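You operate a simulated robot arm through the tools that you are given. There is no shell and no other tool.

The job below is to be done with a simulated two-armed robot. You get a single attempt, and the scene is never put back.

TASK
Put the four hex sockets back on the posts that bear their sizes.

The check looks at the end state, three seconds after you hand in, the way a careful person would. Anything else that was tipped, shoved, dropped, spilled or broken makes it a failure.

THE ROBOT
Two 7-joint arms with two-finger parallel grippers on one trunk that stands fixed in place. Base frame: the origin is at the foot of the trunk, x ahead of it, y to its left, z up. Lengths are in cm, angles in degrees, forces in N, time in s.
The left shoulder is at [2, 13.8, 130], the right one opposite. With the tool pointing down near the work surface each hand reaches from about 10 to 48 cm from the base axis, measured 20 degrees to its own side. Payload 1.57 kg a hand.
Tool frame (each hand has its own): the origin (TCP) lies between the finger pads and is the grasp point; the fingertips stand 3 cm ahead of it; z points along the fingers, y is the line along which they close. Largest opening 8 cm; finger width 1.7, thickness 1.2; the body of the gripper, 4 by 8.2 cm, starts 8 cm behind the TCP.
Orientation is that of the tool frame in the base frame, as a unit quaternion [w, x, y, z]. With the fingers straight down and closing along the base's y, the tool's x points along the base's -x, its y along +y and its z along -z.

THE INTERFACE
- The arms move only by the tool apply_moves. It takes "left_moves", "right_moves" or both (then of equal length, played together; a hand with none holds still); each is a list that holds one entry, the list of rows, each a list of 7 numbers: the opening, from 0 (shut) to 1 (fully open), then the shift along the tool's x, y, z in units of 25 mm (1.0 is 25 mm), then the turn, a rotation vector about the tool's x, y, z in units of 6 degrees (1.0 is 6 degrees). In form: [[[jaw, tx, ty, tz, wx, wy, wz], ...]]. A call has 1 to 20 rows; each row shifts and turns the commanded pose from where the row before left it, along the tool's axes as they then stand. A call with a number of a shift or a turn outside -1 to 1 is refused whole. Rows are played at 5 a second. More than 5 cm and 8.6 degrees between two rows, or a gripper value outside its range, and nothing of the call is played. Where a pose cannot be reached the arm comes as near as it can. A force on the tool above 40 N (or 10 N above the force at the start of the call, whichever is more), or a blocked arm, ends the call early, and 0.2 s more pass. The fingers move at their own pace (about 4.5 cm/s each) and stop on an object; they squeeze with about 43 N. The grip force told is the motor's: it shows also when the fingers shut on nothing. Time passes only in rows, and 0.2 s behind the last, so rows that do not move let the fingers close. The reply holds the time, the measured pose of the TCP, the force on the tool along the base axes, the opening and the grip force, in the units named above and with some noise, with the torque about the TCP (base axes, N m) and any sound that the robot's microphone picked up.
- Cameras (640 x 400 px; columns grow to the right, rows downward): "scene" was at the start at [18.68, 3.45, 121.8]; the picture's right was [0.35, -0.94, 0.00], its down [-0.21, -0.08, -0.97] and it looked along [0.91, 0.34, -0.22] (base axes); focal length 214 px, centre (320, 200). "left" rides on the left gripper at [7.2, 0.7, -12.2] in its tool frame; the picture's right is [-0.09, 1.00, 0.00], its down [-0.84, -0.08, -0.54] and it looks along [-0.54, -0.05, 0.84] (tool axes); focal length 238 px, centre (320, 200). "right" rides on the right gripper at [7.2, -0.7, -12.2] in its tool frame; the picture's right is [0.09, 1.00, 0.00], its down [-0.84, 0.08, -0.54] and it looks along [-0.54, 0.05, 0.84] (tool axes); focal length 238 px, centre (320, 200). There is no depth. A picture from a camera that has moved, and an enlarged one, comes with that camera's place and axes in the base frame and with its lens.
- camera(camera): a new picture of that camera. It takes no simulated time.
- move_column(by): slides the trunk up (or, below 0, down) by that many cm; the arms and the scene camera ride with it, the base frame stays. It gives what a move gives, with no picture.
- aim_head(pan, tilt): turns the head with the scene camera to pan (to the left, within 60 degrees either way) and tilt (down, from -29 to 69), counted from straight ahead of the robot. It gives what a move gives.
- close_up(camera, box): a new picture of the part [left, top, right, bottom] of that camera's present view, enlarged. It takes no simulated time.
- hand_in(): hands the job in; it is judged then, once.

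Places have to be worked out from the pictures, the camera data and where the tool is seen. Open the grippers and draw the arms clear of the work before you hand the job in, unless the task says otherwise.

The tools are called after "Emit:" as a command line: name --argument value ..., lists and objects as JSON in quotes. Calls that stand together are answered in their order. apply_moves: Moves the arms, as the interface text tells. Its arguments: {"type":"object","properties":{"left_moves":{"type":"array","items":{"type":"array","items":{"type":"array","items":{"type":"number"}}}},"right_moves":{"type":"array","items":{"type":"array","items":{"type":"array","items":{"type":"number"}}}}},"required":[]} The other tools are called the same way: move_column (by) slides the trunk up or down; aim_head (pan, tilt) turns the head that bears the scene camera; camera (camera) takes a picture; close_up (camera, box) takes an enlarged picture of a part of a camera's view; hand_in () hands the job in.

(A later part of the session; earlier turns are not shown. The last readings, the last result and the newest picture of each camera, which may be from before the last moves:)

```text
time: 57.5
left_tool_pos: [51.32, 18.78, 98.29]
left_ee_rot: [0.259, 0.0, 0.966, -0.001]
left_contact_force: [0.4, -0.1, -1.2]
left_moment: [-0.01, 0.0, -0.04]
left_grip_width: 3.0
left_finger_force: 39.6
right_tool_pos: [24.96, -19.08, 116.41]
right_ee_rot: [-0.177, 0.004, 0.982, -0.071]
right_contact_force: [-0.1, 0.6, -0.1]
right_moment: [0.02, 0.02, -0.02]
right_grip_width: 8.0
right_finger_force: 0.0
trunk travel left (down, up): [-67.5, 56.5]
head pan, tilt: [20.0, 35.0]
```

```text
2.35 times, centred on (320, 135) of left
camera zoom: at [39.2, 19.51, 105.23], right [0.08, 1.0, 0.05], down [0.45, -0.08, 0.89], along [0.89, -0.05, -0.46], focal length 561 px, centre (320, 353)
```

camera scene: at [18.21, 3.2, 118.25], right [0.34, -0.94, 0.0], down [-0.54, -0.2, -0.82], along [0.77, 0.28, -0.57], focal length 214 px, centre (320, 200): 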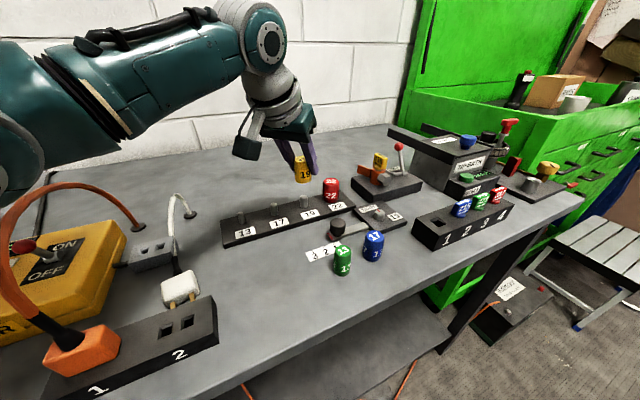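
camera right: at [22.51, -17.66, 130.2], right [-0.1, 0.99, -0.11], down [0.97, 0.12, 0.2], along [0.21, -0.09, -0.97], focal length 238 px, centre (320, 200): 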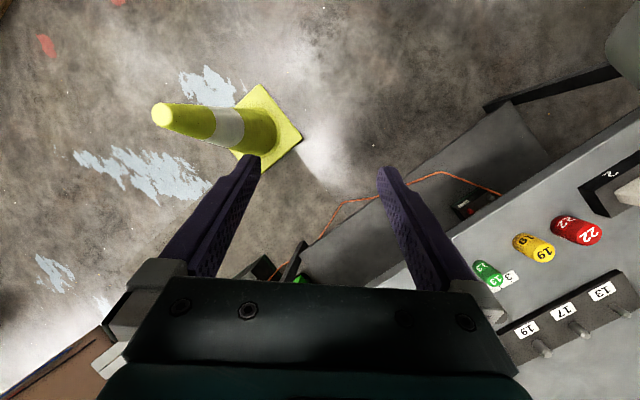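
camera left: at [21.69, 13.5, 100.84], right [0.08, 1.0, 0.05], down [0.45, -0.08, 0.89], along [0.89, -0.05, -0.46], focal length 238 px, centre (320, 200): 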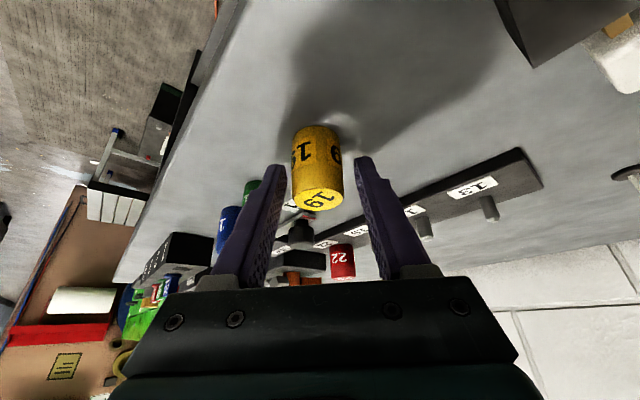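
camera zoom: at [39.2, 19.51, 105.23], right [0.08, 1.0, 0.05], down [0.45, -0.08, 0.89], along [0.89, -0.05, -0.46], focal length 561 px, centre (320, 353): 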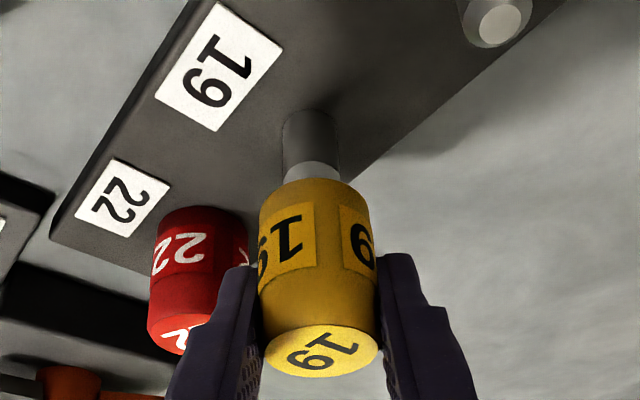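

Alignment looks right in both views. I lower slowly onto the tip and watch the force.

Emit:
apply_moves --left_moves '[[[0, 0.08, 0, 0.139, 0, 0, 0], [0, 0.08, 0, 0.139, 0, 0, 0], [0, 0.08, 0, 0.139, 0, 0, 0], [0, 0, 0, 0, 0, 0, 0]]]'

```text
time: 58.5
left_tool_pos: [51.48, 18.74, 96.99]
left_ee_rot: [0.259, 0.0, 0.966, 0.0]
left_contact_force: [0.1, -0.8, -1.2]
left_moment: [-0.01, 0.02, 0.01]
left_grip_width: 2.99
left_finger_force: 38.9
right_tool_pos: [24.98, -18.97, 116.29]
right_ee_rot: [-0.178, 0.005, 0.981, -0.071]
right_contact_force: [0.5, 0.6, -0.2]
right_moment: [0.0, -0.02, 0.0]
right_grip_width: 7.98
right_finger_force: 0.1
trunk travel left (down, up): [-67.5, 56.5]
head pan, tilt: [20.0, 35.0]
```

No contact force yet. I continue down.

Emit:
apply_moves --left_moves '[[[0, 0.06, 0, 0.104, 0, 0, 0], [0, 0.06, 0, 0.104, 0, 0, 0], [0, 0.06, 0, 0.104, 0, 0, 0], [0, 0.06, 0, 0.104, 0, 0, 0], [0, 0, 0, 0, 0, 0, 0]]]'

Emit:
close_up --camera "scene" --box '[275, 150, 331, 210]'

```text
time: 59.7
left_tool_pos: [51.57, 18.7, 95.77]
left_ee_rot: [0.259, 0.0, 0.966, 0.0]
left_contact_force: [0.3, 0.0, -0.2]
left_moment: [0.0, 0.02, 0.01]
left_grip_width: 2.99
left_finger_force: 39.5
right_tool_pos: [24.91, -19.07, 116.26]
right_ee_rot: [-0.178, 0.004, 0.981, -0.072]
right_contact_force: [0.3, -0.2, -0.4]
right_moment: [0.0, 0.01, -0.02]
right_grip_width: 8.01
right_finger_force: 0.1
trunk travel left (down, up): [-67.5, 56.5]
head pan, tilt: [20.0, 35.0]
```

```text
6.67 times, centred on (303, 180) of scene
camera zoom: at [18.21, 3.19, 118.25], right [0.34, -0.94, 0.0], down [-0.54, -0.2, -0.82], along [0.77, 0.28, -0.57], focal length 1430 px, centre (433, 333)
```

zoom: 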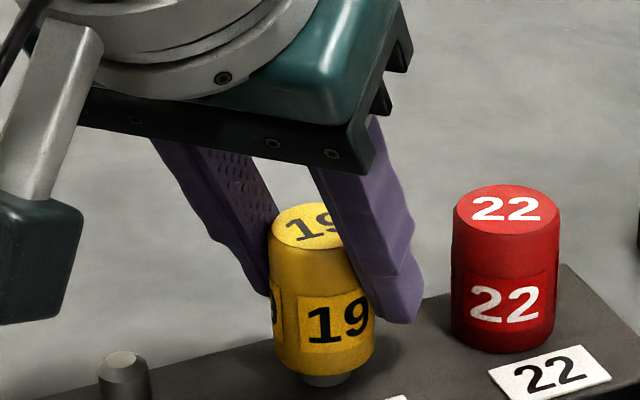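

It slides over the post freely. I lower the remaining distance in small steps.

Emit:
apply_moves --left_moves '[[[0, 0.04, 0, 0.069, 0, 0, 0], [0, 0.04, 0, 0.069, 0, 0, 0], [0, 0.02, 0, 0.035, 0, 0, 0], [0, 0, 0, 0, 0, 0, 0]]]'

```text
time: 60.7
left_tool_pos: [51.51, 18.75, 95.33]
left_ee_rot: [0.26, -0.001, 0.966, -0.001]
left_contact_force: [1.1, -0.1, 0.3]
left_moment: [-0.03, 0.01, 0.02]
left_grip_width: 2.98
left_finger_force: 39.4
right_tool_pos: [25.03, -19.01, 116.23]
right_ee_rot: [-0.177, 0.004, 0.981, -0.072]
right_contact_force: [-0.1, 0.0, 0.9]
right_moment: [0.04, 0.0, 0.04]
right_grip_width: 8.02
right_finger_force: 0.0
trunk travel left (down, up): [-67.5, 56.5]
head pan, tilt: [20.0, 35.0]
```

I go 2–3 mm further to feel the rail.

Emit:
apply_moves --left_moves '[[[0, 0.02, 0, 0.035, 0, 0, 0], [0, 0.02, 0, 0.035, 0, 0, 0], [0, 0, 0, 0, 0, 0, 0]]]'

Emit:
close_up --camera "scene" --box '[275, 150, 331, 210]'

```text
time: 61.5
left_tool_pos: [51.49, 18.78, 95.11]
left_ee_rot: [0.26, -0.001, 0.966, -0.001]
left_contact_force: [0.5, -0.2, -0.4]
left_moment: [-0.02, 0.01, 0.01]
left_grip_width: 2.99
left_finger_force: 39.2
right_tool_pos: [25.05, -19.12, 116.33]
right_ee_rot: [-0.178, 0.004, 0.981, -0.072]
right_contact_force: [-0.2, -0.2, 1.1]
right_moment: [-0.01, 0.01, 0.0]
right_grip_width: 8.02
right_finger_force: 0.1
trunk travel left (down, up): [-67.5, 56.5]
head pan, tilt: [20.0, 35.0]
```

```text
6.67 times, centred on (303, 180) of scene
camera zoom: at [18.21, 3.19, 118.25], right [0.34, -0.94, 0.0], down [-0.54, -0.2, -0.82], along [0.77, 0.28, -0.57], focal length 1430 px, centre (433, 333)
```

zoom: 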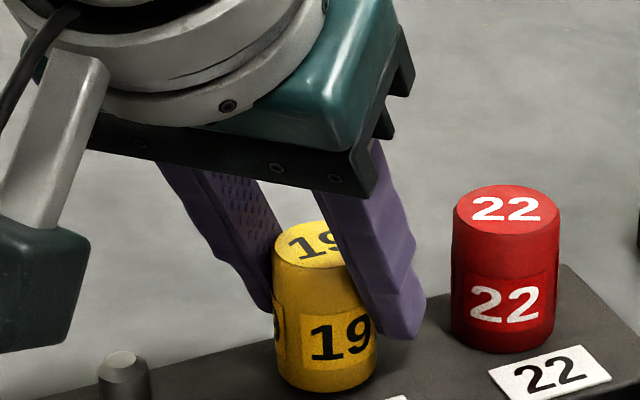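

Socket 19 is down on the rail. I release, rise, and check before going for socket 17.

Emit:
apply_moves --left_moves '[[[0.56, 0, 0, 0, 0, 0, 0], [0.56, 0, 0, 0, 0, 0, 0], [0.56, 0, 0, 0, 0, 0, 0], [0.56, -0.2, 0, -0.346, 0, 0, 0], [0.56, -0.4, 0, -0.693, 0, 0, 0], [0.56, -0.4, 0, -0.693, 0, 0, 0], [0.56, -0.4, 0, -0.693, 0, 0, 0], [0.56, 0, 0, 0, 0, 0, 0]]]'

Emit:
camera --camera "scene"

Emit:
close_up --camera "scene" --box '[220, 150, 420, 275]'

```text
time: 63.3
left_tool_pos: [51.69, 18.64, 102.15]
left_ee_rot: [0.26, -0.001, 0.966, -0.001]
left_contact_force: [0.6, 0.2, -0.2]
left_moment: [0.0, 0.0, -0.03]
left_grip_width: 4.47
left_finger_force: 0.0
right_tool_pos: [24.96, -18.89, 116.32]
right_ee_rot: [-0.177, 0.004, 0.982, -0.072]
right_contact_force: [-0.6, 0.0, 0.4]
right_moment: [0.01, 0.01, -0.05]
right_grip_width: 7.98
right_finger_force: 0.1
trunk travel left (down, up): [-67.5, 56.5]
head pan, tilt: [20.0, 35.0]
```

```text
taken
camera scene: at [18.22, 3.19, 118.25], right [0.34, -0.94, 0.0], down [-0.54, -0.2, -0.82], along [0.77, 0.28, -0.57], focal length 214 px, centre (320, 200)
```

scene: 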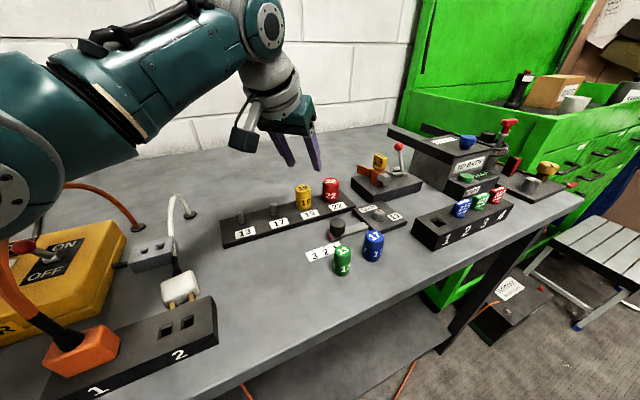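

```text
3.20 times, centred on (320, 212) of scene
camera zoom: at [18.22, 3.19, 118.25], right [0.34, -0.94, 0.0], down [-0.54, -0.2, -0.82], along [0.77, 0.28, -0.57], focal length 686 px, centre (320, 160)
```

zoom: 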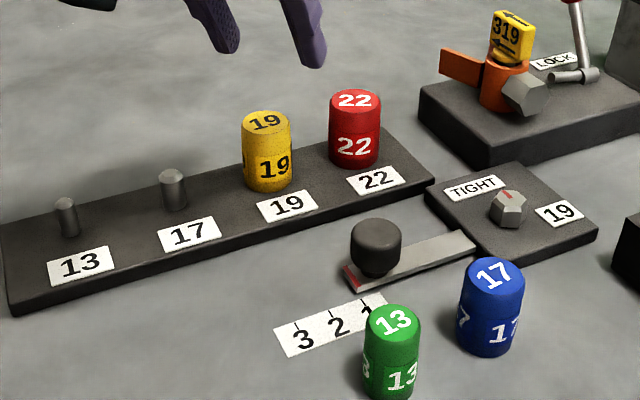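

Sockets 19 and 22 are seated. I move at height to above socket 17.

Emit:
apply_moves --left_moves '[[[0.56, 0.386, -0.87, -0.223, 0, 0, 0], [0.56, 0.386, -0.87, -0.223, 0, 0, 0], [0.56, 0.386, -0.87, -0.223, 0, 0, 0], [0.56, 0.386, -0.87, -0.223, 0, 0, 0], [0.56, 0.386, -0.87, -0.223, 0, 0, 0], [0.56, 0.386, -0.87, -0.223, 0, 0, 0], [0.56, 0.386, -0.87, -0.223, 0, 0, 0], [0.56, 0, 0, 0, 0, 0, 0]]]'

Emit:
camera --camera "scene"

Emit:
close_up --camera "left" --box '[250, 20, 390, 220]'

```text
time: 65.1
left_tool_pos: [43.69, 3.28, 102.11]
left_ee_rot: [0.259, 0.0, 0.966, 0.0]
left_contact_force: [0.6, -0.5, 0.8]
left_moment: [0.02, 0.0, 0.01]
left_grip_width: 4.49
left_finger_force: 0.1
right_tool_pos: [24.97, -19.03, 116.24]
right_ee_rot: [-0.178, 0.005, 0.981, -0.071]
right_contact_force: [0.5, -0.5, -1.0]
right_moment: [-0.01, -0.01, -0.02]
right_grip_width: 7.99
right_finger_force: 0.0
trunk travel left (down, up): [-67.5, 56.5]
head pan, tilt: [20.0, 35.0]
```

```text
taken
camera scene: at [18.22, 3.19, 118.25], right [0.34, -0.94, 0.0], down [-0.54, -0.2, -0.82], along [0.77, 0.28, -0.57], focal length 214 px, centre (320, 200)
```

scene: 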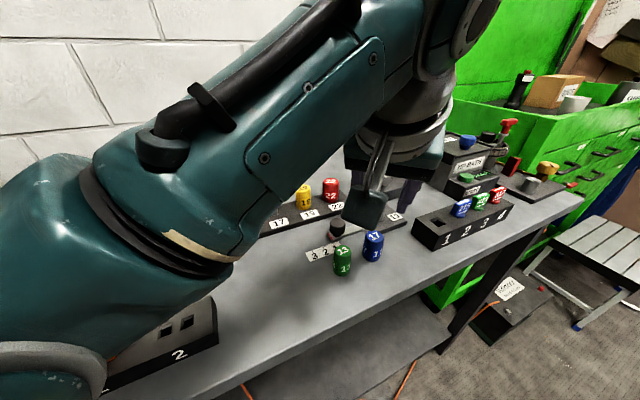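

```text
2.00 times, centred on (320, 120) of left
camera zoom: at [31.36, 4.15, 109.1], right [0.08, 1.0, 0.05], down [0.45, -0.08, 0.89], along [0.89, -0.05, -0.46], focal length 477 px, centre (320, 360)
```

zoom: 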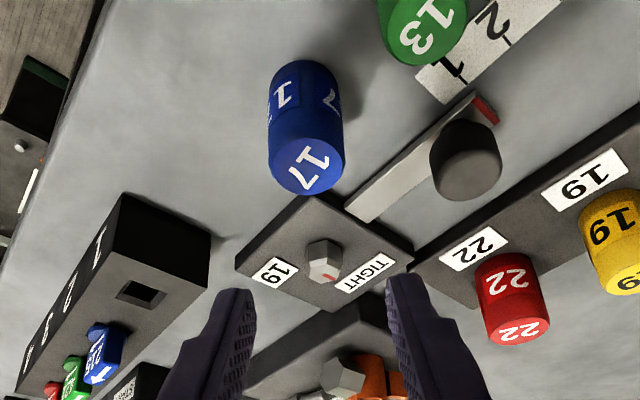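

Socket 17 is within 1 mm of the TCP line, and the fingers clear the knob and socket 13. I descend around it.

Emit:
apply_moves --left_moves '[[[0.56, 0.319, 0, 0.564, 0, 0, 0], [0.56, 0.319, 0, 0.564, 0, 0, 0], [0.56, 0.319, 0, 0.564, 0, 0, 0], [0.56, 0.319, 0, 0.564, 0, 0, 0], [0.56, 0.319, 0, 0.564, 0, 0, 0], [0.56, 0, 0, 0, 0, 0, 0]]]'

Emit:
camera --camera "left"

Emit:
camera --camera "scene"

```text
time: 66.5
left_tool_pos: [43.74, 3.39, 94.04]
left_ee_rot: [0.26, -0.001, 0.966, -0.001]
left_contact_force: [-0.1, -1.0, 0.4]
left_moment: [-0.04, 0.03, 0.02]
left_grip_width: 4.47
left_finger_force: 0.0
right_tool_pos: [24.98, -19.06, 116.3]
right_ee_rot: [-0.178, 0.005, 0.981, -0.071]
right_contact_force: [-0.1, -0.5, -1.0]
right_moment: [-0.03, 0.03, -0.03]
right_grip_width: 8.0
right_finger_force: 0.1
trunk travel left (down, up): [-67.5, 56.5]
head pan, tilt: [20.0, 35.0]
```

```text
taken
camera left: at [31.48, 4.2, 100.98], right [0.08, 1.0, 0.05], down [0.45, -0.08, 0.89], along [0.89, -0.05, -0.46], focal length 238 px, centre (320, 200)
```

left: 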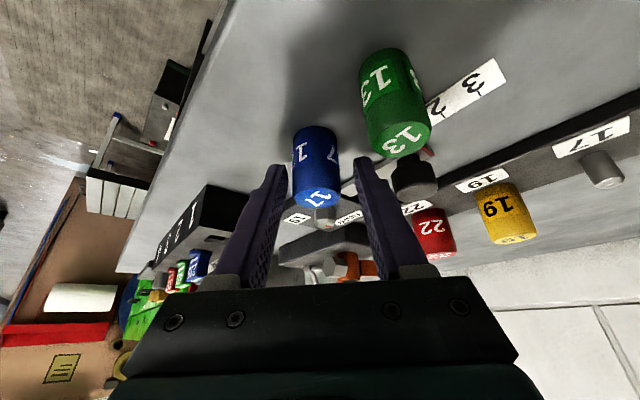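

```text
taken
camera scene: at [18.22, 3.19, 118.25], right [0.34, -0.94, 0.0], down [-0.54, -0.2, -0.82], along [0.77, 0.28, -0.57], focal length 214 px, centre (320, 200)
```

scene: 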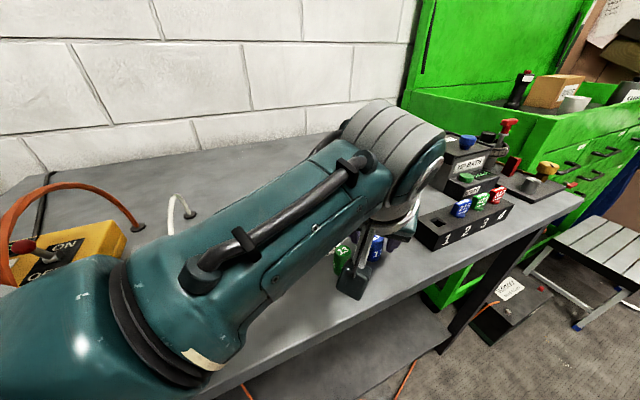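

Socket 17 is between the fingers, socket 13 and the knob are clear, and the orange cable is still in shape. I close the gripper.

Emit:
apply_moves --left_moves '[[[0, 0, 0, 0, 0, 0, 0], [0, 0, 0, 0, 0, 0, 0], [0, 0, 0, 0, 0, 0, 0], [0, 0, 0, 0, 0, 0, 0]]]'

```text
time: 67.5
left_tool_pos: [43.7, 3.41, 93.98]
left_ee_rot: [0.259, -0.001, 0.966, -0.001]
left_contact_force: [-1.4, -0.6, 0.1]
left_moment: [0.0, 0.02, -0.03]
left_grip_width: 2.82
left_finger_force: 38.6
right_tool_pos: [24.99, -19.06, 116.3]
right_ee_rot: [-0.178, 0.005, 0.981, -0.072]
right_contact_force: [1.1, 0.7, -0.2]
right_moment: [0.0, 0.04, 0.02]
right_grip_width: 8.02
right_finger_force: 0.2
trunk travel left (down, up): [-67.5, 56.5]
head pan, tilt: [20.0, 35.0]
```

Gripped at 2.82 cm. I lift, raise the trunk 6 cm for extra elbow clearance over the orange cable, then carry the socket above post 17.

Emit:
apply_moves --left_moves '[[[0, -0.25, 0, -0.433, 0, 0, 0], [0, -0.4, 0, -0.693, 0, 0, 0], [0, -0.4, 0, -0.693, 0, 0, 0], [0, -0.2, 0, -0.346, 0, 0, 0], [0, 0, 0, 0, 0, 0, 0]]]'

Emit:
move_column --by 6

Emit:
apply_moves --left_moves '[[[0, -0.125, 0.883, 0.072, 0, 0, 0], [0, -0.125, 0.883, 0.072, 0, 0, 0], [0, -0.125, 0.883, 0.072, 0, 0, 0], [0, -0.125, 0.883, 0.072, 0, 0, 0], [0, -0.125, 0.883, 0.072, 0, 0, 0], [0, -0.125, 0.883, 0.072, 0, 0, 0], [0, -0.125, 0.883, 0.072, 0, 0, 0], [0, -0.125, 0.883, 0.072, 0, 0, 0], [0, -0.125, 0.883, 0.072, 0, 0, 0], [0, 0, 0, 0, 0, 0, 0]]]'

Emit:
camera --camera "scene"

Emit:
camera --camera "left"

```text
time: 68.7
left_tool_pos: [43.64, 3.55, 100.33]
left_ee_rot: [0.259, -0.001, 0.966, -0.001]
left_contact_force: [0.5, -0.3, -0.9]
left_moment: [-0.01, 0.01, 0.01]
left_grip_width: 2.82
left_finger_force: 37.9
right_tool_pos: [25.03, -19.13, 116.24]
right_ee_rot: [-0.178, 0.005, 0.981, -0.071]
right_contact_force: [-0.6, -0.5, -0.4]
right_moment: [0.05, 0.02, -0.01]
right_grip_width: 8.02
right_finger_force: 0.0
trunk travel left (down, up): [-67.5, 56.5]
head pan, tilt: [20.0, 35.0]
```

```text
time: 69.7
left_tool_pos: [43.65, 3.45, 106.38]
left_ee_rot: [0.26, -0.001, 0.966, 0.0]
left_contact_force: [-0.2, 0.4, -1.3]
left_moment: [0.01, 0.01, 0.01]
left_grip_width: 2.8
left_finger_force: 38.3
right_tool_pos: [24.99, -19.01, 122.28]
right_ee_rot: [-0.178, 0.004, 0.981, -0.072]
right_contact_force: [0.0, 0.2, 0.8]
right_moment: [0.02, 0.01, 0.02]
right_grip_width: 8.0
right_finger_force: 0.0
trunk travel left (down, up): [-73.5, 50.5]
head pan, tilt: [20.0, 35.0]
```

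```text
time: 71.9
left_tool_pos: [47.02, 23.33, 106.18]
left_ee_rot: [0.261, -0.001, 0.965, -0.001]
left_contact_force: [0.4, 0.2, -0.3]
left_moment: [-0.01, 0.0, 0.01]
left_grip_width: 2.8
left_finger_force: 38.5
right_tool_pos: [24.96, -19.06, 122.34]
right_ee_rot: [-0.177, 0.005, 0.982, -0.071]
right_contact_force: [-0.4, 0.2, -0.1]
right_moment: [-0.03, -0.02, 0.04]
right_grip_width: 7.99
right_finger_force: 0.0
trunk travel left (down, up): [-73.5, 50.5]
head pan, tilt: [20.0, 35.0]
```

```text
taken
camera scene: at [18.22, 3.19, 124.25], right [0.34, -0.94, 0.0], down [-0.54, -0.2, -0.82], along [0.77, 0.28, -0.57], focal length 214 px, centre (320, 200)
```

scene: 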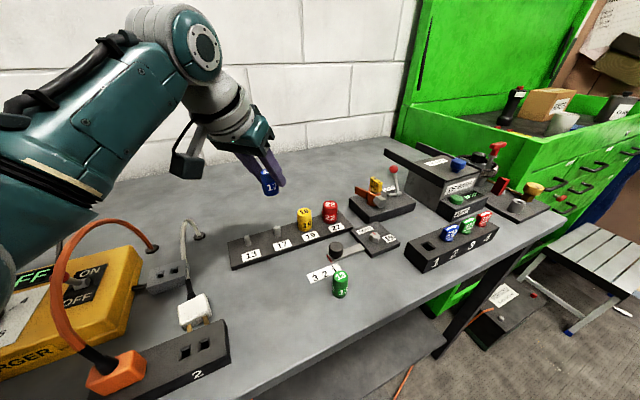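

```text
taken
camera left: at [34.69, 24.14, 113.18], right [0.08, 1.0, 0.05], down [0.45, -0.08, 0.89], along [0.89, -0.05, -0.46], focal length 238 px, centre (320, 200)
```

left: 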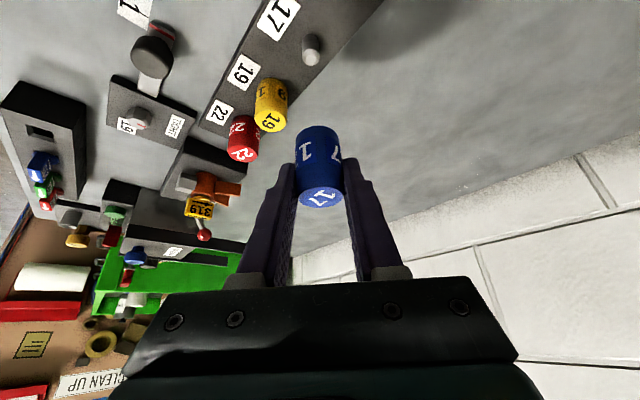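

Clear so far. I lower to TCP z ≈ 101 above post 17 and take alignment close-ups.

Emit:
apply_moves --left_moves '[[[0, 0.34, 0, 0.589, 0, 0, 0], [0, 0.34, 0, 0.589, 0, 0, 0], [0, 0.34, 0, 0.589, 0, 0, 0], [0, 0, 0, 0, 0, 0, 0]]]'

Emit:
camera --camera "scene"

Emit:
close_up --camera "left" --box '[260, 50, 380, 220]'

Emit:
close_up --camera "scene" --box '[230, 170, 310, 260]'

```text
time: 72.9
left_tool_pos: [46.93, 23.28, 101.03]
left_ee_rot: [0.26, 0.0, 0.966, -0.001]
left_contact_force: [0.0, -0.6, -0.5]
left_moment: [-0.03, 0.0, 0.0]
left_grip_width: 2.82
left_finger_force: 38.3
right_tool_pos: [25.03, -19.07, 122.39]
right_ee_rot: [-0.178, 0.003, 0.981, -0.071]
right_contact_force: [-0.6, -0.5, 0.0]
right_moment: [0.03, -0.01, 0.0]
right_grip_width: 7.98
right_finger_force: 0.1
trunk travel left (down, up): [-73.5, 50.5]
head pan, tilt: [20.0, 35.0]
```

```text
taken
camera scene: at [18.21, 3.19, 124.25], right [0.34, -0.94, 0.0], down [-0.54, -0.2, -0.82], along [0.77, 0.28, -0.57], focal length 214 px, centre (320, 200)
```

scene: 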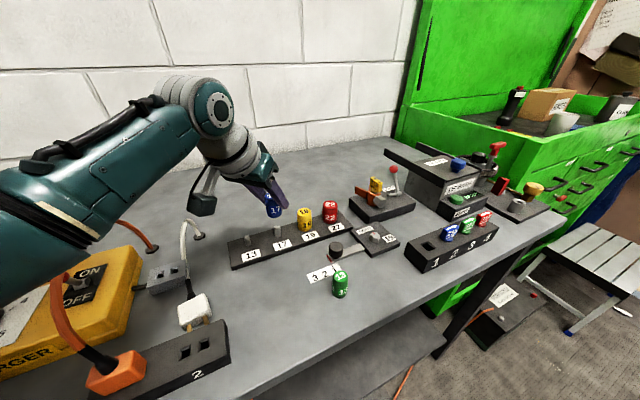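

```text
2.35 times, centred on (320, 135) of left
camera zoom: at [34.64, 24.07, 108.06], right [0.08, 1.0, 0.05], down [0.45, -0.08, 0.89], along [0.89, -0.05, -0.46], focal length 561 px, centre (320, 353)
```

zoom: 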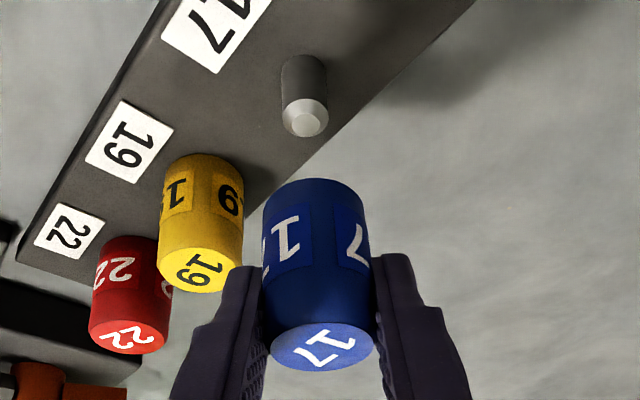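

```text
4.44 times, centred on (270, 215) of scene
camera zoom: at [18.21, 3.19, 124.25], right [0.34, -0.94, 0.0], down [-0.54, -0.2, -0.82], along [0.77, 0.28, -0.57], focal length 953 px, centre (542, 133)
```

zoom: 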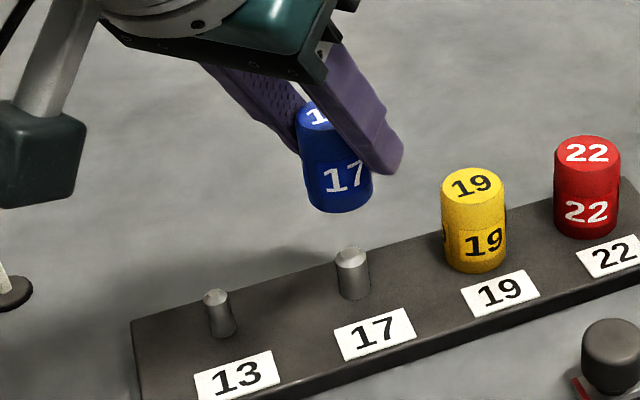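

Estimates agree to within about 1 mm. I shift y by -0.1 cm and lower to just above the tip of post 17.

Emit:
apply_moves --left_moves '[[[0, 0.183, -0.013, 0.325, 0, 0, 0], [0, 0.183, -0.013, 0.325, 0, 0, 0], [0, 0.183, -0.013, 0.325, 0, 0, 0], [0, 0, 0, 0, 0, 0, 0]]]'

Emit:
close_up --camera "left" --box '[260, 50, 380, 220]'

Emit:
close_up --camera "scene" --box '[240, 180, 300, 250]'

```text
time: 73.9
left_tool_pos: [46.88, 23.2, 98.44]
left_ee_rot: [0.26, -0.001, 0.966, 0.0]
left_contact_force: [0.2, 0.3, -0.6]
left_moment: [0.01, -0.03, -0.01]
left_grip_width: 2.84
left_finger_force: 38.2
right_tool_pos: [24.98, -18.86, 122.27]
right_ee_rot: [-0.178, 0.004, 0.981, -0.072]
right_contact_force: [-0.5, 0.1, -1.2]
right_moment: [0.02, -0.01, -0.01]
right_grip_width: 7.99
right_finger_force: 0.1
trunk travel left (down, up): [-73.5, 50.5]
head pan, tilt: [20.0, 35.0]
```

```text
2.35 times, centred on (320, 135) of left
camera zoom: at [34.68, 24.0, 105.31], right [0.08, 1.0, 0.04], down [0.45, -0.08, 0.89], along [0.89, -0.05, -0.46], focal length 561 px, centre (320, 353)
```

zoom: 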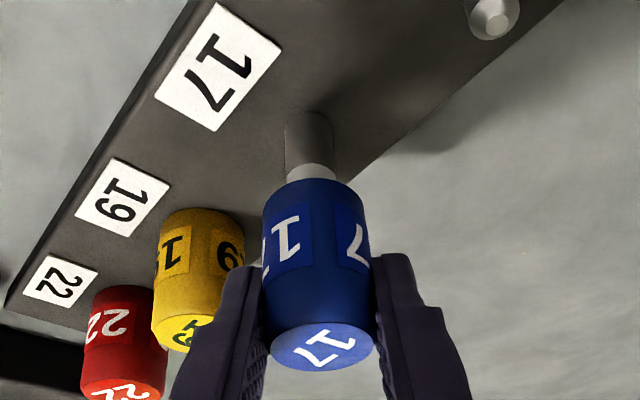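

```text
5.71 times, centred on (270, 215) of scene
camera zoom: at [18.22, 3.19, 124.25], right [0.34, -0.94, 0.0], down [-0.54, -0.2, -0.82], along [0.77, 0.28, -0.57], focal length 1226 px, centre (606, 114)
```

zoom: 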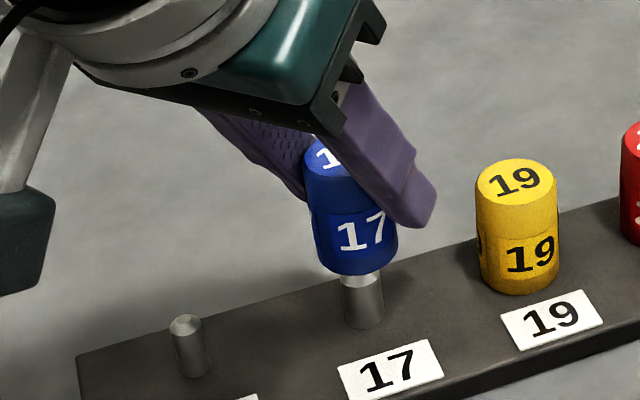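

Alignment matches the earlier good insertions. I lower slowly.

Emit:
apply_moves --left_moves '[[[0, 0.08, 0, 0.139, 0, 0, 0], [0, 0.08, 0, 0.139, 0, 0, 0], [0, 0.08, 0, 0.139, 0, 0, 0], [0, 0, 0, 0, 0, 0, 0]]]'

```text
time: 74.9
left_tool_pos: [46.99, 23.25, 97.09]
left_ee_rot: [0.26, -0.001, 0.966, 0.0]
left_contact_force: [-4.5, -1.0, 4.0]
left_moment: [-0.02, 0.19, 0.0]
left_grip_width: 2.81
left_finger_force: 37.7
right_tool_pos: [24.96, -18.96, 122.3]
right_ee_rot: [-0.178, 0.005, 0.981, -0.072]
right_contact_force: [1.1, -0.4, 0.8]
right_moment: [-0.01, -0.01, 0.01]
right_grip_width: 8.0
right_finger_force: 0.0
trunk travel left (down, up): [-73.5, 50.5]
head pan, tilt: [20.0, 35.0]
```

A light chamfer contact (Fx = -4.5 N) tells me to ease back about 1.2 mm in x.

Emit:
apply_moves --left_moves '[[[0, 0.042, -0.012, -0.024, 0, 0, 0], [0, 0, 0, 0, 0, 0, 0]]]'

```text
time: 75.5
left_tool_pos: [46.83, 23.14, 97.12]
left_ee_rot: [0.26, -0.001, 0.966, 0.0]
left_contact_force: [-1.2, 0.7, -0.8]
left_moment: [-0.05, -0.01, -0.03]
left_grip_width: 2.78
left_finger_force: 37.3
right_tool_pos: [24.96, -18.92, 122.35]
right_ee_rot: [-0.178, 0.005, 0.981, -0.072]
right_contact_force: [-0.5, 0.9, -0.4]
right_moment: [-0.01, 0.01, 0.02]
right_grip_width: 8.0
right_finger_force: 0.0
trunk travel left (down, up): [-73.5, 50.5]
head pan, tilt: [20.0, 35.0]
```

The contact is relieved. I continue down 1.2 cm.

Emit:
apply_moves --left_moves '[[[0, 0.06, 0, 0.104, 0, 0, 0], [0, 0.06, 0, 0.104, 0, 0, 0], [0, 0.06, 0, 0.104, 0, 0, 0], [0, 0.06, 0, 0.104, 0, 0, 0], [0, 0, 0, 0, 0, 0, 0]]]'

```text
time: 76.7
left_tool_pos: [46.8, 23.16, 96.02]
left_ee_rot: [0.259, 0.0, 0.966, -0.001]
left_contact_force: [0.0, -0.5, -0.9]
left_moment: [-0.04, 0.0, 0.02]
left_grip_width: 2.8
left_finger_force: 38.5
right_tool_pos: [24.86, -18.95, 122.38]
right_ee_rot: [-0.178, 0.005, 0.981, -0.072]
right_contact_force: [-0.6, -0.2, 0.3]
right_moment: [-0.03, 0.01, 0.0]
right_grip_width: 8.0
right_finger_force: 0.0
trunk travel left (down, up): [-73.5, 50.5]
head pan, tilt: [20.0, 35.0]
```

It slides freely. I lower the last 0.7 cm.

Emit:
apply_moves --left_moves '[[[0, 0.05, 0, 0.087, 0, 0, 0], [0, 0.05, 0, 0.087, 0, 0, 0], [0, 0.04, 0, 0.069, 0, 0, 0], [0, 0, 0, 0, 0, 0, 0]]]'

Emit:
close_up --camera "scene" --box '[240, 180, 300, 250]'

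```text
time: 77.7
left_tool_pos: [46.87, 23.2, 95.22]
left_ee_rot: [0.259, -0.001, 0.966, -0.001]
left_contact_force: [-0.5, 0.1, 0.2]
left_moment: [0.0, -0.03, 0.0]
left_grip_width: 2.78
left_finger_force: 38.2
right_tool_pos: [24.99, -18.99, 122.34]
right_ee_rot: [-0.178, 0.004, 0.981, -0.071]
right_contact_force: [0.1, 0.0, -0.1]
right_moment: [-0.01, 0.0, 0.04]
right_grip_width: 7.98
right_finger_force: 0.1
trunk travel left (down, up): [-73.5, 50.5]
head pan, tilt: [20.0, 35.0]
```

```text
5.71 times, centred on (270, 215) of scene
camera zoom: at [18.22, 3.19, 124.25], right [0.34, -0.94, 0.0], down [-0.54, -0.2, -0.82], along [0.77, 0.28, -0.57], focal length 1226 px, centre (606, 114)
```

zoom: 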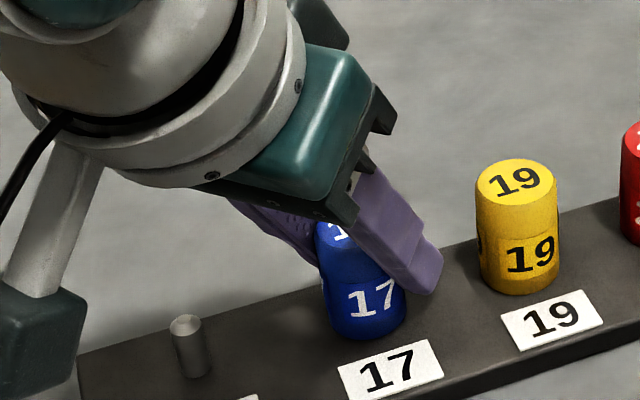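

Down at the rail. I release to 4 cm and rise straight up.

Emit:
apply_moves --left_moves '[[[0.52, 0.01, 0, 0.017, 0, 0, 0], [0.52, 0, 0, 0, 0, 0, 0], [0.52, 0, 0, 0, 0, 0, 0], [0.52, -0.2, 0, -0.346, 0, 0, 0], [0.52, -0.4, 0, -0.693, 0, 0, 0], [0.52, -0.4, 0, -0.693, 0, 0, 0], [0.52, -0.4, 0, -0.693, 0, 0, 0], [0.52, -0.4, 0, -0.693, 0, 0, 0], [0.52, 0, 0, 0, 0, 0, 0]]]'

Emit:
camera --camera "scene"

Emit:
close_up --camera "scene" --box '[220, 170, 420, 300]'

```text
time: 79.7
left_tool_pos: [46.86, 23.15, 104.12]
left_ee_rot: [0.26, 0.0, 0.966, -0.001]
left_contact_force: [-0.1, 0.3, -1.2]
left_moment: [-0.01, -0.03, 0.02]
left_grip_width: 4.16
left_finger_force: 0.0
right_tool_pos: [25.01, -19.09, 122.4]
right_ee_rot: [-0.178, 0.004, 0.981, -0.071]
right_contact_force: [-0.8, 0.1, 0.2]
right_moment: [0.02, -0.03, 0.0]
right_grip_width: 8.01
right_finger_force: 0.1
trunk travel left (down, up): [-73.5, 50.5]
head pan, tilt: [20.0, 35.0]
```

```text
taken
camera scene: at [18.22, 3.19, 124.25], right [0.34, -0.94, 0.0], down [-0.54, -0.2, -0.82], along [0.77, 0.28, -0.57], focal length 214 px, centre (320, 200)
```

scene: 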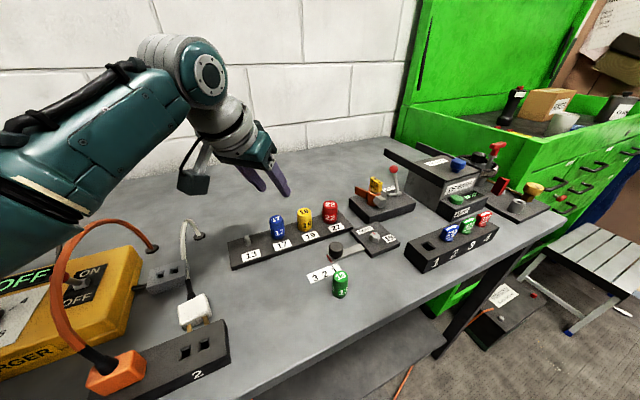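

```text
3.08 times, centred on (320, 235) of scene
camera zoom: at [18.22, 3.19, 124.25], right [0.34, -0.94, 0.0], down [-0.54, -0.2, -0.82], along [0.77, 0.28, -0.57], focal length 660 px, centre (320, 92)
```

zoom: 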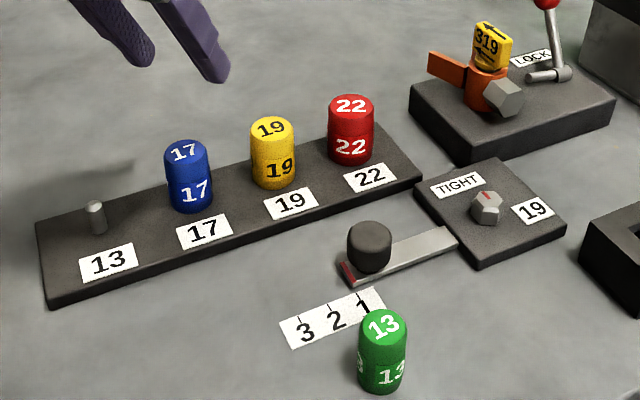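

Three sockets are seated. I move above socket 13.

Emit:
apply_moves --left_moves '[[[0.5, 0.434, -0.909, -0.112, 0, 0, 0], [0.5, 0.434, -0.909, -0.112, 0, 0, 0], [0.5, 0.434, -0.909, -0.112, 0, 0, 0], [0.5, 0.434, -0.909, -0.112, 0, 0, 0], [0.5, 0.434, -0.909, -0.112, 0, 0, 0], [0.5, 0.434, -0.909, -0.112, 0, 0, 0], [0.5, 0.434, -0.909, -0.112, 0, 0, 0], [0.5, 0, 0, 0, 0, 0, 0]]]'

Emit:
close_up --camera "left" --box '[250, 20, 390, 220]'

Emit:
camera --camera "scene"

```text
time: 81.5
left_tool_pos: [39.3, 7.32, 102.22]
left_ee_rot: [0.259, 0.0, 0.966, 0.0]
left_contact_force: [0.0, 0.1, 0.0]
left_moment: [0.0, -0.01, 0.01]
left_grip_width: 3.99
left_finger_force: 0.0
right_tool_pos: [24.96, -19.03, 122.38]
right_ee_rot: [-0.178, 0.004, 0.981, -0.072]
right_contact_force: [-0.6, 1.0, 0.7]
right_moment: [-0.04, 0.04, -0.01]
right_grip_width: 8.02
right_finger_force: 0.0
trunk travel left (down, up): [-73.5, 50.5]
head pan, tilt: [20.0, 35.0]
```

```text
2.00 times, centred on (320, 120) of left
camera zoom: at [27.05, 8.07, 109.16], right [0.08, 1.0, 0.04], down [0.45, -0.08, 0.89], along [0.89, -0.05, -0.46], focal length 477 px, centre (320, 360)
```

zoom: 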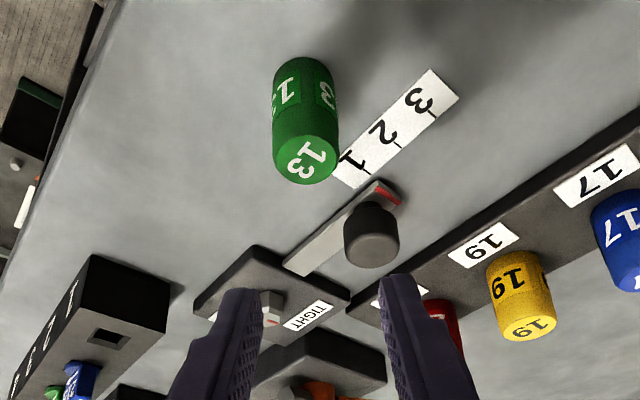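

```text
taken
camera scene: at [18.22, 3.19, 124.25], right [0.34, -0.94, 0.0], down [-0.54, -0.2, -0.82], along [0.77, 0.28, -0.57], focal length 214 px, centre (320, 200)
```

scene: 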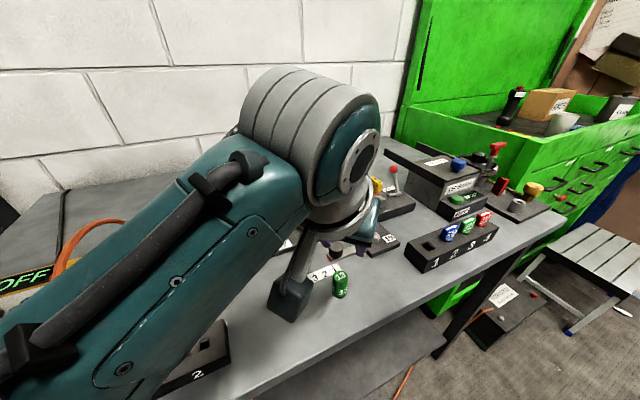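

Socket 13 lines up within 1 mm. I descend around it.

Emit:
apply_moves --left_moves '[[[0.5, 0.332, -0.003, 0.561, 0, 0, 0], [0.5, 0.332, -0.003, 0.561, 0, 0, 0], [0.5, 0.332, -0.003, 0.561, 0, 0, 0], [0.5, 0.332, -0.003, 0.561, 0, 0, 0], [0.5, 0.332, -0.003, 0.561, 0, 0, 0], [0.5, 0, 0, 0, 0, 0, 0]]]'

Emit:
camera --camera "left"

Emit:
camera --camera "scene"

```text
time: 82.9
left_tool_pos: [39.31, 7.31, 93.9]
left_ee_rot: [0.259, -0.001, 0.966, 0.0]
left_contact_force: [-0.3, 0.2, 0.4]
left_moment: [0.0, -0.02, 0.0]
left_grip_width: 4.01
left_finger_force: 0.0
right_tool_pos: [25.07, -18.87, 122.39]
right_ee_rot: [-0.178, 0.005, 0.981, -0.072]
right_contact_force: [0.3, -0.2, -0.1]
right_moment: [0.03, 0.0, -0.01]
right_grip_width: 8.01
right_finger_force: 0.1
trunk travel left (down, up): [-73.5, 50.5]
head pan, tilt: [20.0, 35.0]
```

```text
taken
camera left: at [27.01, 8.03, 100.9], right [0.08, 1.0, 0.04], down [0.45, -0.08, 0.89], along [0.89, -0.05, -0.46], focal length 238 px, centre (320, 200)
```

left: 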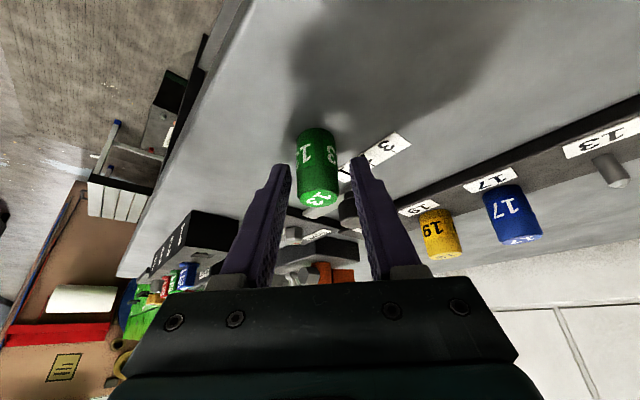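

```text
taken
camera scene: at [18.22, 3.19, 124.25], right [0.34, -0.94, 0.0], down [-0.54, -0.2, -0.82], along [0.77, 0.28, -0.57], focal length 214 px, centre (320, 200)
```

scene: 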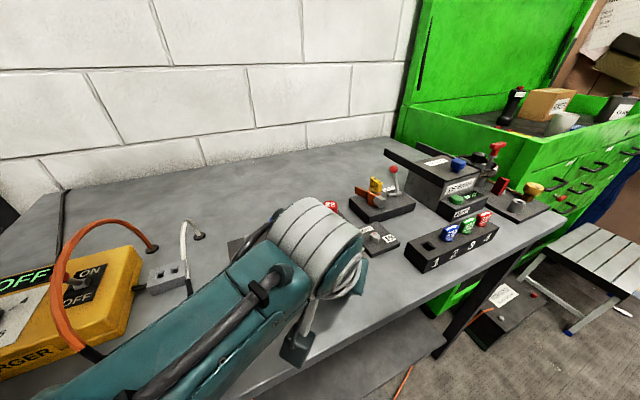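

Socket 13 is centred between the fingers, and the knob and slider are untouched. I close, lift, and then carry it above post 13.

Emit:
apply_moves --left_moves '[[[0, 0, 0, 0, 0, 0, 0], [0, 0, 0, 0, 0, 0, 0], [0, 0, 0, 0, 0, 0, 0], [0, 0, 0, 0, 0, 0, 0], [0, -0.2, 0, -0.346, 0, 0, 0], [0, -0.4, 0, -0.693, 0, 0, 0], [0, -0.4, 0, -0.693, 0, 0, 0], [0, -0.4, 0, -0.693, 0, 0, 0], [0, -0.4, 0, -0.693, 0, 0, 0], [0, 0, 0, 0, 0, 0, 0]]]'

Emit:
camera --camera "scene"

```text
time: 85.1
left_tool_pos: [39.18, 7.28, 103.0]
left_ee_rot: [0.259, -0.001, 0.966, -0.001]
left_contact_force: [-0.3, 0.1, -0.5]
left_moment: [-0.01, -0.01, 0.01]
left_grip_width: 2.42
left_finger_force: 35.9
right_tool_pos: [24.94, -19.02, 122.38]
right_ee_rot: [-0.179, 0.004, 0.981, -0.072]
right_contact_force: [-0.7, 0.3, 1.3]
right_moment: [-0.04, 0.01, -0.01]
right_grip_width: 7.99
right_finger_force: 0.1
trunk travel left (down, up): [-73.5, 50.5]
head pan, tilt: [20.0, 35.0]
```

```text
taken
camera scene: at [18.22, 3.19, 124.25], right [0.34, -0.94, 0.0], down [-0.54, -0.2, -0.82], along [0.77, 0.28, -0.57], focal length 214 px, centre (320, 200)
```

scene: 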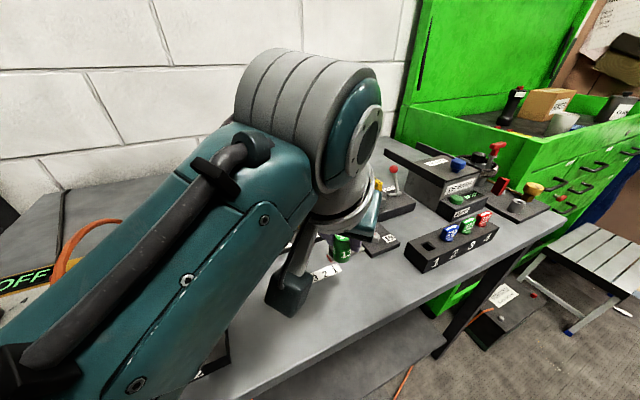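

Gripped at 2.42 cm and lifted. I raise the trunk another 4 cm for elbow clearance and move above post 13.

Emit:
move_column --by 4

Emit:
apply_moves --left_moves '[[[0, -0.116, 0.906, 0.067, 0, 0, 0], [0, -0.116, 0.906, 0.067, 0, 0, 0], [0, -0.116, 0.906, 0.067, 0, 0, 0], [0, -0.116, 0.906, 0.067, 0, 0, 0], [0, -0.116, 0.906, 0.067, 0, 0, 0], [0, -0.116, 0.906, 0.067, 0, 0, 0], [0, -0.116, 0.906, 0.067, 0, 0, 0], [0, -0.116, 0.906, 0.067, 0, 0, 0], [0, -0.116, 0.906, 0.067, 0, 0, 0], [0, 0, 0, 0, 0, 0, 0]]]'

Emit:
aim_head --pan 30 --tilt 40

Emit:
camera --camera "scene"

Emit:
camera --camera "left"

```text
time: 85.9
left_tool_pos: [39.28, 7.2, 106.99]
left_ee_rot: [0.259, -0.001, 0.966, -0.001]
left_contact_force: [0.2, -0.1, -0.8]
left_moment: [-0.02, -0.02, 0.02]
left_grip_width: 2.35
left_finger_force: 36.6
right_tool_pos: [24.91, -19.02, 126.38]
right_ee_rot: [-0.177, 0.004, 0.982, -0.072]
right_contact_force: [-0.2, -0.4, -0.8]
right_moment: [0.05, -0.03, 0.01]
right_grip_width: 8.0
right_finger_force: 0.1
trunk travel left (down, up): [-77.5, 46.5]
head pan, tilt: [20.0, 35.0]
```

```text
time: 88.1
left_tool_pos: [42.19, 27.87, 106.93]
left_ee_rot: [0.26, -0.001, 0.966, -0.001]
left_contact_force: [0.2, 0.2, -0.7]
left_moment: [-0.01, -0.01, 0.02]
left_grip_width: 2.41
left_finger_force: 36.1
right_tool_pos: [24.98, -19.15, 126.41]
right_ee_rot: [-0.178, 0.004, 0.981, -0.072]
right_contact_force: [0.7, 0.3, 0.3]
right_moment: [0.0, -0.01, -0.02]
right_grip_width: 7.99
right_finger_force: 0.2
trunk travel left (down, up): [-77.5, 46.5]
head pan, tilt: [20.0, 35.0]
```

```text
time: 88.8
left_tool_pos: [42.35, 27.76, 106.85]
left_ee_rot: [0.26, -0.001, 0.966, 0.0]
left_contact_force: [0.0, 0.1, -1.0]
left_moment: [-0.01, -0.03, -0.03]
left_grip_width: 2.41
left_finger_force: 35.7
right_tool_pos: [24.98, -19.05, 126.3]
right_ee_rot: [-0.178, 0.005, 0.981, -0.071]
right_contact_force: [0.4, -0.2, -0.6]
right_moment: [-0.01, 0.01, -0.03]
right_grip_width: 8.0
right_finger_force: 0.0
trunk travel left (down, up): [-77.5, 46.5]
head pan, tilt: [30.0, 40.0]
```

```text
taken
camera scene: at [17.31, 4.43, 127.5], right [0.5, -0.87, 0.0], down [-0.56, -0.32, -0.77], along [0.66, 0.38, -0.64], focal length 214 px, centre (320, 200)
```

scene: 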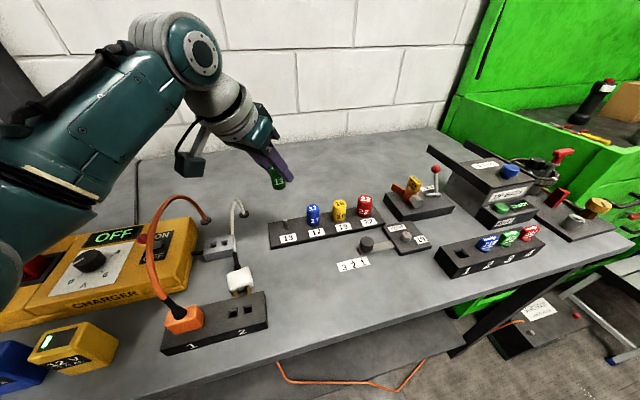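

```text
taken
camera left: at [30.01, 28.54, 113.86], right [0.08, 1.0, 0.05], down [0.45, -0.08, 0.89], along [0.89, -0.05, -0.46], focal length 238 px, centre (320, 200)
```

left: 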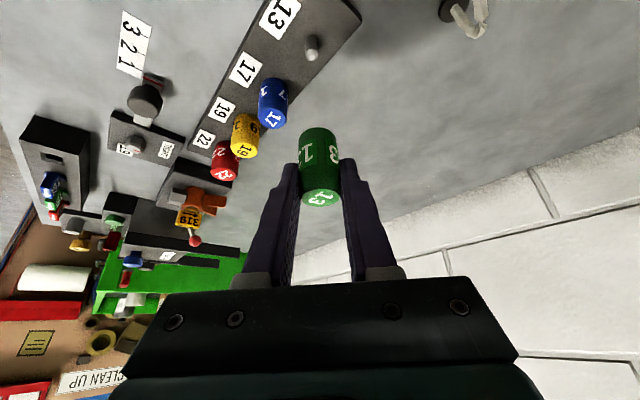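

Clear of all cables. I lower to z ≈ 101 and take alignment close-ups over post 13.

Emit:
apply_moves --left_moves '[[[0, 0.393, 0, 0.681, 0, 0, 0], [0, 0.393, 0, 0.681, 0, 0, 0], [0, 0.393, 0, 0.681, 0, 0, 0], [0, 0, 0, 0, 0, 0, 0]]]'

Emit:
close_up --camera "left" --box '[260, 50, 380, 220]'

Emit:
camera --camera "scene"

Emit:
close_up --camera "scene" --box '[250, 160, 340, 250]'

```text
time: 89.8
left_tool_pos: [42.28, 27.79, 101.01]
left_ee_rot: [0.26, -0.001, 0.966, 0.0]
left_contact_force: [1.0, -0.8, 0.2]
left_moment: [0.0, 0.01, 0.04]
left_grip_width: 2.43
left_finger_force: 36.2
right_tool_pos: [25.12, -19.01, 126.37]
right_ee_rot: [-0.178, 0.004, 0.981, -0.071]
right_contact_force: [0.6, -0.1, -0.3]
right_moment: [-0.04, -0.01, 0.0]
right_grip_width: 8.01
right_finger_force: 0.1
trunk travel left (down, up): [-77.5, 46.5]
head pan, tilt: [30.0, 40.0]
```

```text
2.35 times, centred on (320, 135) of left
camera zoom: at [30.02, 28.51, 107.95], right [0.08, 1.0, 0.05], down [0.45, -0.08, 0.89], along [0.89, -0.05, -0.46], focal length 561 px, centre (320, 353)
```

zoom: 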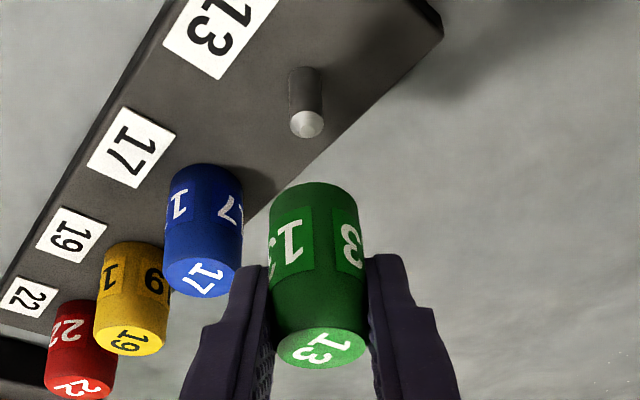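

```text
taken
camera scene: at [17.3, 4.43, 127.49], right [0.5, -0.87, 0.0], down [-0.56, -0.32, -0.77], along [0.66, 0.38, -0.64], focal length 214 px, centre (320, 200)
```

scene: 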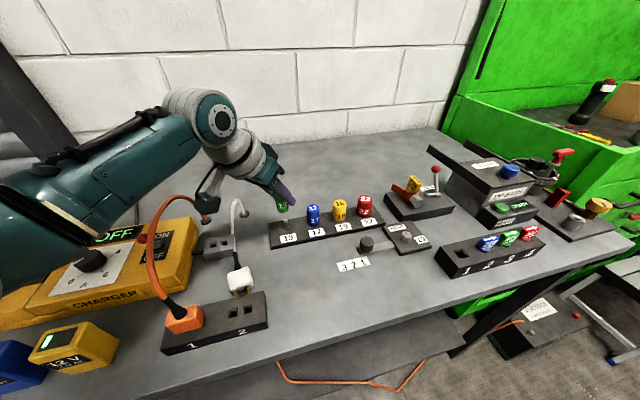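

```text
4.44 times, centred on (295, 205) of scene
camera zoom: at [17.3, 4.43, 127.49], right [0.5, -0.87, 0.0], down [-0.56, -0.32, -0.77], along [0.66, 0.38, -0.64], focal length 953 px, centre (431, 178)
```

zoom: 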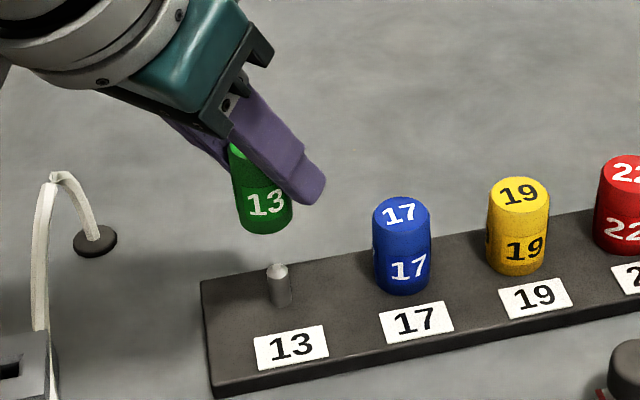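

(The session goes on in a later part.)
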